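You operate a simulated robot arm through the tools that you are given. There is no shell and no other tool. Be economical: measure what you need, move in short steps, check, and stop when the job is done.

You are at the controls of a simulated robot arm. One attempt, no reset.

Task
Stand the bottle from the top of the lab bench beside the yellow ring. It goes on the side that lies toward x +0.5, y +0.9 (a direction in the base frame), with about 3 cm between them.

The check looks at the end state, three seconds after you hand in, the way a careful person would. Anything else that was tipped, shoved, dropped, spilled or broken makes it a failure.

Robot
A 7-joint arm with a two-finger parallel gripper, fixed in place. Base frame: the origin is at the foot of the arm, x ahead of it, y to its left, z up; the work surface is at about z = -0.002. Units: m, rad, N and s.
With the tool pointing down near the work surface it reaches from about 0.24 to 0.62 m from the base axis. Its first joint turns from -1.152 to 1.152 rad. Payload 2.6 kg.
The tool frame sits at the grasp point between the pads (the TCP): z along the fingers, y along the line on which they close. The tips reach 0.03 m beyond it. Largest opening 0.094 m; finger width 0.028, thickness 0.01; the body of the gripper, 0.05 by 0.096 m, starts 0.055 m behind the TCP.
Orientation is that of the tool frame in the base frame, as a unit quaternion [x, y, z, w]. With the fingers straight down and closing along the base's y, the tool's x points along the base's -x, its y along +y and its z along -z.

Tools
- The arm moves only by the tool apply_moves. Its arguments are lists of equal length, an entry for each row: "delta_pos": the shift along the tool's x, y, z in cm, a list of three; "turn": the turn, a rotation vector about the tool's x, y, z in rad, a list of three; "fingers": the closure, from 0 (fully open) to 1 (shut). In form: {"delta_pos": [[x, y, z], ...], "turn": [[ax, ay, az], ...], "fingers": [fingers, ...]}. A call has 1 to 20 rows; each row is the pose to reach, as a shift and turn from the pose commanded when the call began, along the tool's axes at that moment. Each row takes 0.2 s and may step no farther than 0.05 m and 0.15 rad from the row before; otherwise, or with a gripper value out of range, the whole call is refused. A pose out of reach is approached as far as the arm can. The call stops where the force on the tool passes 40 N (or 10 N more than at its start, if that is more) or the arm is blocked; 0.2 s more then pass. Each finger travels about 0.072 m/s and halts on what it meets, pressing with about 41 N; the grip force reading is that of the motor and also rises with nothing between the fingers. The clock runs only during rows and for 0.2 s after the last one: add rows that repeat a pose to give the fingers time. The reply holds the time, the measured pose of the TCP, the force on the tool along the base axes, the opening and the grip force, in the units named above and with some noise.
- Cameras (640 x 400 px; columns grow to the right, rows downward): "scene" is fixed at [0.0303, 0.4272, 0.5598]; the picture's right is [-0.83, -0.56, 0.00], its down [-0.34, 0.50, -0.80] and it looks along [0.45, -0.66, -0.60] (base axes); focal length 337 px, centre (320, 200). "wrist" rides on the gripper at [-0.037, 0, -0.058] in the tool frame; the picture's right is [0.00, -1.00, 0.00], its down [0.97, 0.00, -0.24] and it looks along [0.24, 0.00, 0.97] (tool axes); focal length 218 px, centre (320, 200).
- camera(camera): a new picture of that camera. It takes no simulated time.
- pixel_to_xyz(camera, pixels): there is no depth. For up to 12 entries [column, row, z] of the newest picture of that camera ("zoom" is the newest enlarged one), the place [x, y] in the base frame at which the ray of that pixel passes the height z, good to about 0.003 m. It takes no simulated time.
- close_up(camera, box): a new picture of the part [left, top, right, bottom] of that camera's present view, enlarged. It takes no simulated time.
- finish_job(): hands the job in; it is judged then, once.

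Go step by step. Measure first, check grasps and placings, and put right what went wrong. The budget is 60 turns and 30 pictures, counting those below and the enlarged ones. Unless the task says otherwise, let go and move clear before handing in, and close with one line.

The tools are called as name(argument=value, ...) on one line, values as JSON. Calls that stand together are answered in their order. apply_moves: Moves the arm, as the interface text tells. Its arguments: {"type":"object","properties":{"delta_pos":{"type":"array","items":{"type":"array","items":{"type":"number"}}},"turn":{"type":"array","items":{"type":"array","items":{"type":"number"}}},"fingers":{"type":"array","items":{"type":"number"}}},"required":["delta_pos","turn","fingers"]} The other tools are called the same way: camera (camera) takes a picture; pixel_to_xyz (camera, pixels) gives the place at which the rays of pixels pass given heights; close_up (camera, box) takes an enlarged picture of a part of a camera's view; finish_job () hands the job in.

At the start:

```text
time: 0.0
ee_pos: [0.4128, 0.1096, 0.2971]
tool_rot: [0.0, 1.0, 0.0, 0.0]
force: [0.8, 0.5, 0.5]
opening: 0.094
gripper_force: 0.0
```

scene: 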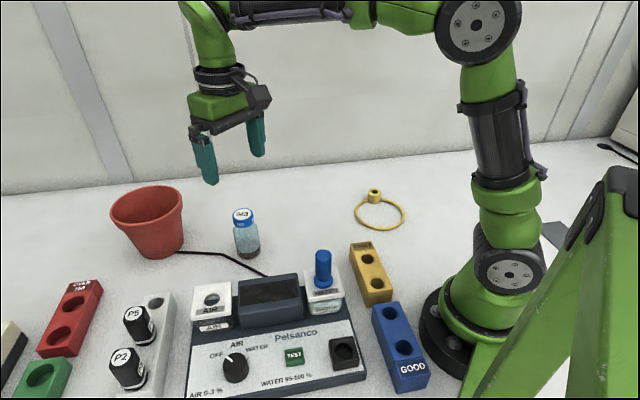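
wrist: 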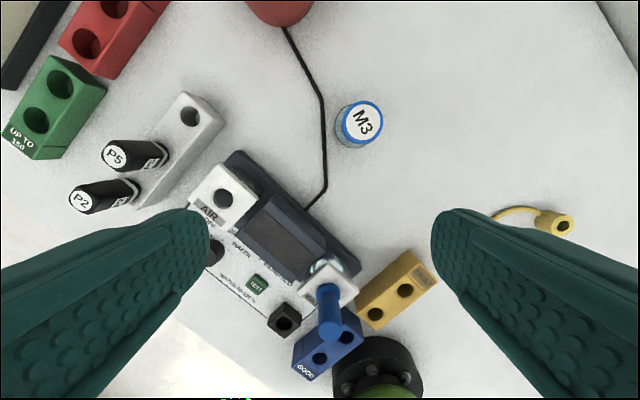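

The bottle (M3) stands at about scene (246,232) and the yellow ring at about (380,212), with a stub at (374,195). I'll enlarge both to measure them.

close_up(camera="scene", box=[200, 160, 440, 310])

pixel_to_xyz(camera="wrist", pixels=[[363, 123, 0.07], [363, 123, 0.08], [336, 123, 0.07], [385, 123, 0.07], [560, 225, 0.02], [500, 212, 0.0]])

pixel_to_xyz(camera="scene", pixels=[[355, 212, 0.0], [405, 212, 0.0], [380, 197, 0.0], [380, 230, 0.0], [374, 202, 0.0], [247, 256, 0.0], [243, 213, 0.07], [235, 252, 0], [260, 252, 0]])

```text
2.67 times, centred on (320, 235) of scene
```

zoom: 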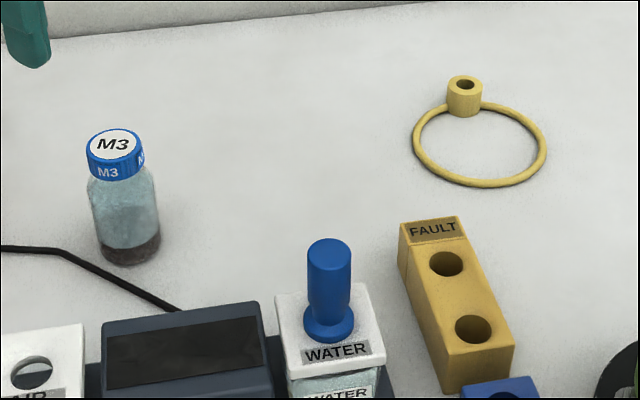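

```text
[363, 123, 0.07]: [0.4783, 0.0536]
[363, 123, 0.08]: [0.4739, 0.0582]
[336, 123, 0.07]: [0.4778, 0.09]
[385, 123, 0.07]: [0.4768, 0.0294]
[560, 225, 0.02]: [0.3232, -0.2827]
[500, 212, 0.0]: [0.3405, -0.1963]
```

```text
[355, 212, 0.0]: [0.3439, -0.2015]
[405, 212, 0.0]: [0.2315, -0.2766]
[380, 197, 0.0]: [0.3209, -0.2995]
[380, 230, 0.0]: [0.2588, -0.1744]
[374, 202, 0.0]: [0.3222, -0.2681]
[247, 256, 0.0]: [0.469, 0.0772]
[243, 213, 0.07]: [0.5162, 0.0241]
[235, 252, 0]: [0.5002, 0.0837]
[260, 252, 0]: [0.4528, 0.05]
```

The zoom shows the hoop spanning columns 413–547 and rows about 100–187, and the bottle's base at about (131,255). I'll turn these, plus the neighbouring yellow rack, into places.

pixel_to_xyz(camera="zoom", pixels=[[413, 140, 0.002], [547, 148, 0.002], [485, 188, 0.0], [500, 102, 0.004], [429, 173, 0.0], [535, 174, 0.0], [424, 116, 0.003], [530, 116, 0.003], [464, 116, 0.0], [464, 85, 0.025]])

pixel_to_xyz(camera="zoom", pixels=[[131, 266, 0.0], [101, 252, 0.0], [161, 242, 0.0], [113, 142, 0.07], [113, 142, 0.08], [113, 142, 0.09], [399, 223, 0.03], [460, 216, 0.03], [514, 346, 0.03], [399, 258, 0.0], [178, 310, 0.0], [60, 250, 0.0]])

close_up(camera="wrist", box=[300, 70, 420, 170])

```text
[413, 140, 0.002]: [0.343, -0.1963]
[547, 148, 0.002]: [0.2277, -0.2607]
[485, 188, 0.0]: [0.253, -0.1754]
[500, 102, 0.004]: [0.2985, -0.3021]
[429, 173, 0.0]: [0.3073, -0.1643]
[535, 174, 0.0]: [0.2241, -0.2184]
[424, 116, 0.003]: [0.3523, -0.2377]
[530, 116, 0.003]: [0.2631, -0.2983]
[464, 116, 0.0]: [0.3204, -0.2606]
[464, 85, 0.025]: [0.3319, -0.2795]
```

```text
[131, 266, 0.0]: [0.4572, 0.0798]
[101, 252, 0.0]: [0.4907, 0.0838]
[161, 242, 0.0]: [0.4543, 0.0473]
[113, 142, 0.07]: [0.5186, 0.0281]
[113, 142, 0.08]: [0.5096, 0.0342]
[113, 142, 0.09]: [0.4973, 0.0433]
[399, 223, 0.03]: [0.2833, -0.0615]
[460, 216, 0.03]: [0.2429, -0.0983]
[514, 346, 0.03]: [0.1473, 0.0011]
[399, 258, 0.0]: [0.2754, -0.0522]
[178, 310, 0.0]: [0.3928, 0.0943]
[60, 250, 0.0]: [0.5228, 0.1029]
```

```text
4.00 times, centred on (360, 120) of wrist
```

zoom: 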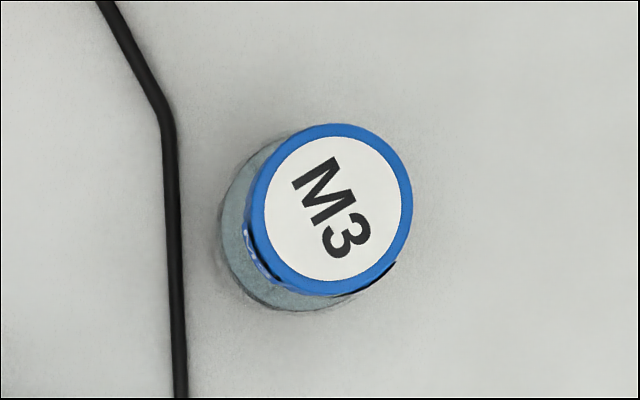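

Triangulating both views puts the bottle's axis at about (0.474, 0.063), its top near z 0.112 and its body about 5.4 cm wide. The ring's centre is at about (0.285, -0.231) with radius about 0.067, so the target is about (0.345, -0.123). I'll move above the bottle and check the alignment.

apply_moves(delta_pos=[[-3, -2.3, 2], [-6.1, -4.6, 5], [-6.1, -4.6, 9], [-6.1, -4.6, 10], [-6.1, -4.6, 10]], turn=[[0, 0, 0], [0, 0, 0], [0, 0, 0], [0, 0, 0], [0, 0, 0]], fingers=[0, 0, 0, 0, 0])

camera(camera="wrist")

camera(camera="scene")

```text
time: 1.2
ee_pos: [0.4728, 0.064, 0.1975]
tool_rot: [-0.001, 1.0, 0.001, 0.0]
force: [0.6, -0.6, 0.7]
opening: 0.094
gripper_force: 0.1
```

```text
25 pictures are left
```

wrist: 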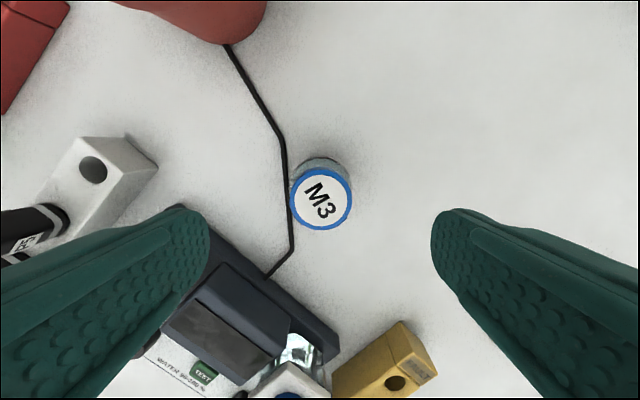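

```text
24 pictures are left
```

scene: 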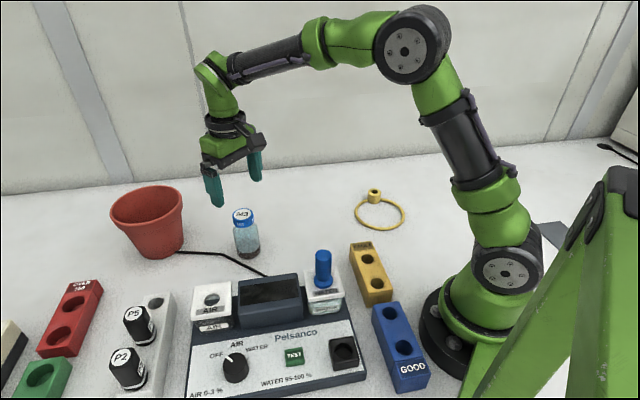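

The cap is at wrist (321,199), which fits an axis at (0.4735, 0.063) with the top near 0.11, so the gripper is aligned. I'll descend to z ≈ 0.066.

apply_moves(delta_pos=[[0, -0.1, 3.5], [0, -0.1, 7], [0, -0.1, 10], [0, -0.1, 12], [0, -0.1, 13.1], [0, -0.1, 13.1]], turn=[[0, 0, 0], [0, 0, 0], [0, 0, 0], [0, 0, 0], [0, 0, 0], [0, 0, 0]], fingers=[0, 0, 0, 0, 0, 0])

close_up(camera="scene", box=[160, 140, 320, 290])

```text
time: 2.6
ee_pos: [0.4723, 0.0618, 0.0646]
tool_rot: [0.0, 1.0, -0.001, -0.001]
force: [0.2, 0.1, 0.0]
opening: 0.0943
gripper_force: 0.1
```

```text
2.67 times, centred on (240, 215) of scene
```

zoom: 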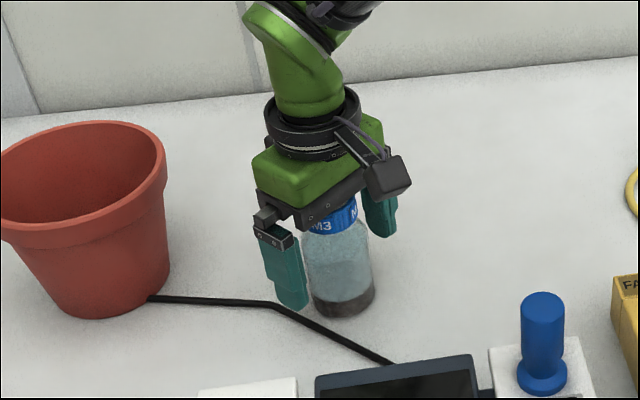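

The bottle is upright between the fingers with no contact force, so I'll close on it.

apply_moves(delta_pos=[[0, 0, 0], [0, 0, 0], [0, 0, 0], [0, 0, 0], [0, 0, 0]], turn=[[0, 0, 0], [0, 0, 0], [0, 0, 0], [0, 0, 0], [0, 0, 0]], fingers=[0.25, 0.4, 0.6, 0.6, 0.6])

```text
time: 3.8
ee_pos: [0.4735, 0.0618, 0.065]
tool_rot: [0.0, 1.0, 0.0, 0.0]
force: [1.0, 0.9, 1.6]
opening: 0.0561
gripper_force: 40.9
```

The opening stopped at 0.056 with 41 N, so the bottle is held. I'll lift it 12 cm and look.

apply_moves(delta_pos=[[0, 0, -1], [0, 0, -3], [0, 0, -6], [0, 0, -9], [0, 0, -11], [0, 0, -12], [0, 0, -12]], turn=[[0, 0, 0], [0, 0, 0], [0, 0, 0], [0, 0, 0], [0, 0, 0], [0, 0, 0], [0, 0, 0]], fingers=[0.6, 0.6, 0.6, 0.6, 0.6, 0.6, 0.6])

camera(camera="scene")

```text
time: 5.4
ee_pos: [0.4734, 0.062, 0.1839]
tool_rot: [0.001, 1.0, 0.0, -0.001]
force: [0.7, 0.3, -2.1]
opening: 0.0557
gripper_force: 40.6
```

```text
22 pictures are left
```

scene: 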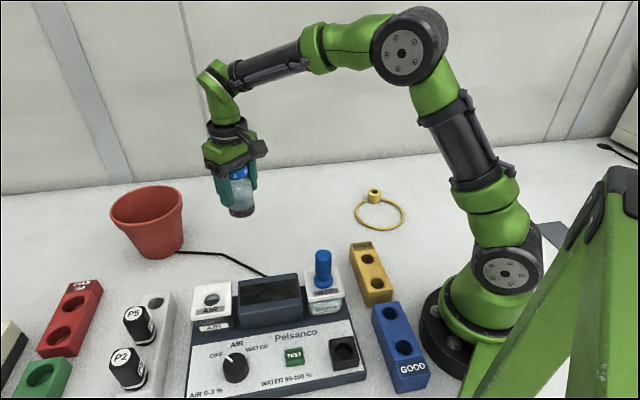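

The bottle is hanging upright at scene (240,190). I'll carry it over to above (0.346, -0.122).

apply_moves(delta_pos=[[0.8, -1.2, 0], [2.6, -3.7, 0], [4.6, -6.6, 0], [6.6, -9.5, 0], [8.6, -12.4, 0], [10.6, -15.3, 0], [12, -17.3, 0], [12.8, -18.4, 0], [12.8, -18.4, 0], [12.8, -18.4, 0]], turn=[[0, 0, 0], [0, 0, 0], [0, 0, 0], [0, 0, 0], [0, 0, 0], [0, 0, 0], [0, 0, 0], [0, 0, 0], [0, 0, 0], [0, 0, 0]], fingers=[0.6, 0.6, 0.6, 0.6, 0.6, 0.6, 0.6, 0.6, 0.6, 0.6])

camera(camera="scene")

camera(camera="wrist")

```text
time: 7.6
ee_pos: [0.3447, -0.1204, 0.1853]
tool_rot: [0.0, 1.0, -0.001, 0.0]
force: [-0.2, -0.8, -2.9]
opening: 0.0562
gripper_force: 40.9
```

```text
21 pictures are left
```

scene: 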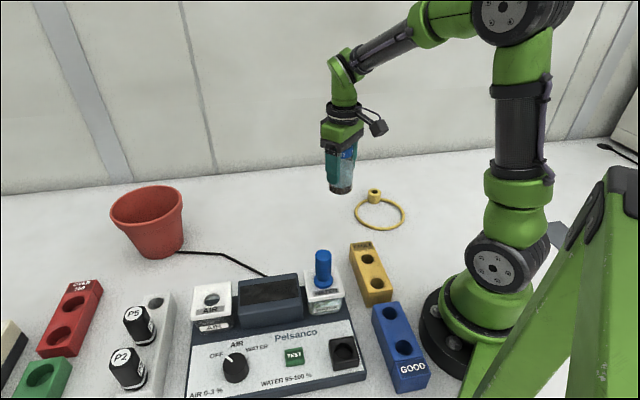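

```text
20 pictures are left
```

wrist: 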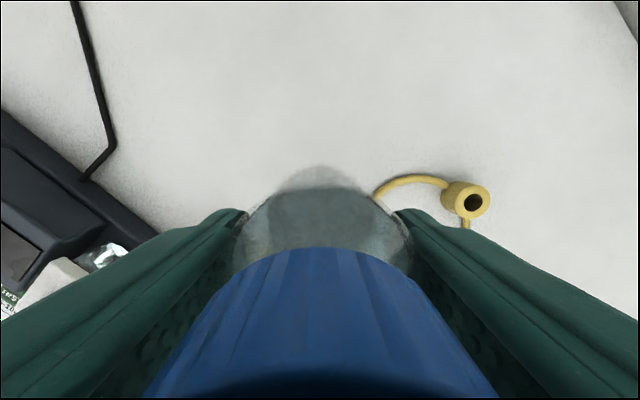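

The bottle is held at (0.345, -0.120), and the wrist view shows the hoop's edge at (373,193), (420,175) and (466,228). I'll check the ring's place from this view.

pixel_to_xyz(camera="wrist", pixels=[[373, 193, 0.003], [385, 182, 0.003], [400, 176, 0.003], [420, 174, 0.003], [440, 178, 0.003], [470, 228, 0.003]])

```text
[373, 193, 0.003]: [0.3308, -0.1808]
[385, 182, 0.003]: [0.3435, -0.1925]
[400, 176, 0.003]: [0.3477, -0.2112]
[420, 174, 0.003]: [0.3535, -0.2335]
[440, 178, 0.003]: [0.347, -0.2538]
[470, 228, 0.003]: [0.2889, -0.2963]
```

Those points lie 0.065–0.070 m from (0.285, -0.231), so the ring's place and size are confirmed. I'll lower to just above the bench, with the last part slow.

apply_moves(delta_pos=[[0, -0.1, 2], [0, -0.1, 5], [0, -0.1, 8], [0, -0.1, 10], [0, -0.1, 11], [0, -0.1, 11.5], [0, -0.1, 11.8], [0, -0.1, 11.8]], turn=[[0, 0, 0], [0, 0, 0], [0, 0, 0], [0, 0, 0], [0, 0, 0], [0, 0, 0], [0, 0, 0], [0, 0, 0]], fingers=[0.6, 0.6, 0.6, 0.6, 0.6, 0.6, 0.6, 0.6])

close_up(camera="scene", box=[280, 120, 440, 270])

```text
time: 9.4
ee_pos: [0.3447, -0.1227, 0.0683]
tool_rot: [0.0, 1.0, 0.0, -0.001]
force: [-0.1, -0.4, -2.5]
opening: 0.056
gripper_force: 41.0
```

```text
2.67 times, centred on (360, 195) of scene
```

zoom: 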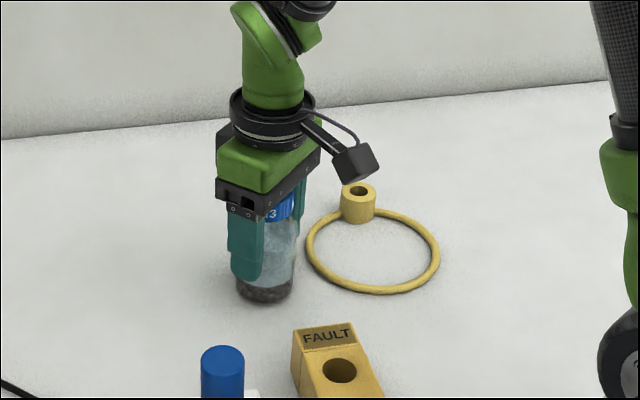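

The bottle's weight (-2.5 N) is still carried and z is 0.068, about 3 mm up. I'll ease it down in small steps.

apply_moves(delta_pos=[[0, 0, 0.1], [0, 0, 0.2], [0, 0, 0.3], [0, 0, 0.3]], turn=[[0, 0, 0], [0, 0, 0], [0, 0, 0], [0, 0, 0]], fingers=[0.6, 0.6, 0.6, 0.6])

```text
time: 10.4
ee_pos: [0.3457, -0.123, 0.065]
tool_rot: [0.001, 1.0, 0.0, 0.001]
force: [-5.7, 0.6, 16.8]
opening: 0.056
gripper_force: 41.0
```

There is 17 N of upward force, so it is on the bench. I'll ease back slightly and open the fingers.

apply_moves(delta_pos=[[0, 0, -0.06], [0, 0, -0.06], [0, 0, -0.06], [0, 0, -0.06], [0, 0, -0.06]], turn=[[0, 0, 0], [0, 0, 0], [0, 0, 0], [0, 0, 0], [0, 0, 0]], fingers=[0.6, 0.35, 0.2, 0.1, 0.05])

close_up(camera="scene", box=[280, 120, 440, 270])

```text
time: 11.6
ee_pos: [0.3456, -0.1234, 0.0657]
tool_rot: [0.0, 1.0, 0.001, 0.0]
force: [-0.8, 0.7, -0.2]
opening: 0.0895
gripper_force: 0.1
```

```text
2.67 times, centred on (360, 195) of scene
```

zoom: 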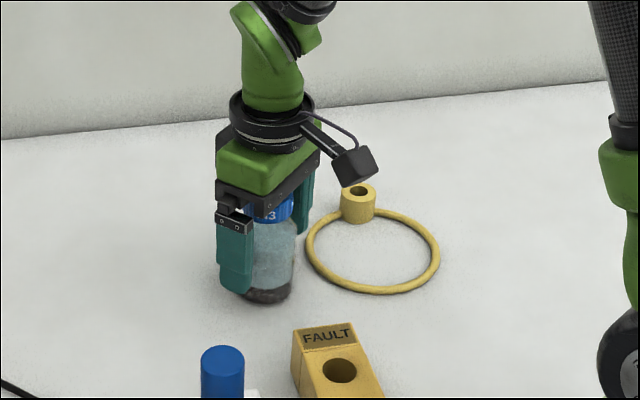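

The fingers are open to 0.09 and the bottle stands. I'll go straight up and check.

apply_moves(delta_pos=[[0, 0, -1], [0, 0, -3], [0, 0, -6], [0, 0, -10], [0, 0, -14], [0, 0, -17], [0, 0, -17]], turn=[[0, 0, 0], [0, 0, 0], [0, 0, 0], [0, 0, 0], [0, 0, 0], [0, 0, 0], [0, 0, 0]], fingers=[0.03, 0, 0, 0, 0, 0, 0])

close_up(camera="scene", box=[280, 140, 440, 290])

camera(camera="wrist")

pixel_to_xyz(camera="wrist", pixels=[[320, 200, 0.11]])

```text
time: 13.2
ee_pos: [0.3459, -0.1208, 0.2351]
tool_rot: [0.0, 1.0, 0.0, 0.0]
force: [-0.3, -0.3, -0.7]
opening: 0.0937
gripper_force: 0.0
```

```text
2.67 times, centred on (360, 215) of scene
```

zoom: 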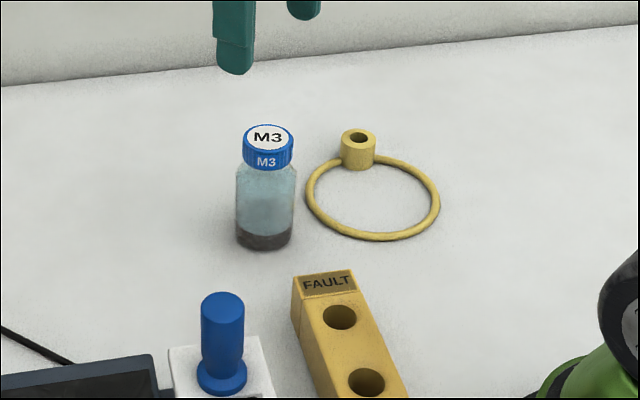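

```text
16 pictures are left
```

wrist: 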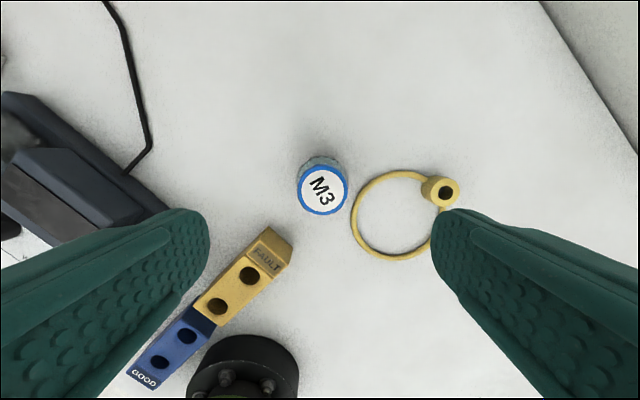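

```text
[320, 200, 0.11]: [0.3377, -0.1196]
```

The bottle stands upright, and the whole hoop shows in the wrist view: left 350, top 170, bottom 261. I'll check the gap with this cleaner view.

pixel_to_xyz(camera="wrist", pixels=[[350, 219, 0.003], [395, 170, 0.003], [392, 261, 0.003], [364, 187, 0.003], [358, 243, 0.003], [425, 248, 0.003], [323, 189, 0.11], [437, 220, 0.003], [320, 156, 0.01]])

```text
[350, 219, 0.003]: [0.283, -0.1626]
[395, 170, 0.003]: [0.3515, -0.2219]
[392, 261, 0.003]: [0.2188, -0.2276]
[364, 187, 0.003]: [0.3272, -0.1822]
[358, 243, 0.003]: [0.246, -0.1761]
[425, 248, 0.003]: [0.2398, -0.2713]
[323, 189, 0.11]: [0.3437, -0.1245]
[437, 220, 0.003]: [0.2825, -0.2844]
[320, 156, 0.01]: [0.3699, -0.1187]
```

The bottle at (0.345, -0.123) is about 0.12 m from the ring's centre along (0.50, 0.87), leaving a gap of about 2.7 cm. The gripper is clear and nothing else has moved, so I'll hand in.

finish_job()

```text
The job is handed in.
```

The M3 bottle is standing upright beside the yellow ring on the x +0.5, y +0.9 side, with a measured gap of about 2.7 cm; the gripper is clear and nothing else was disturbed.
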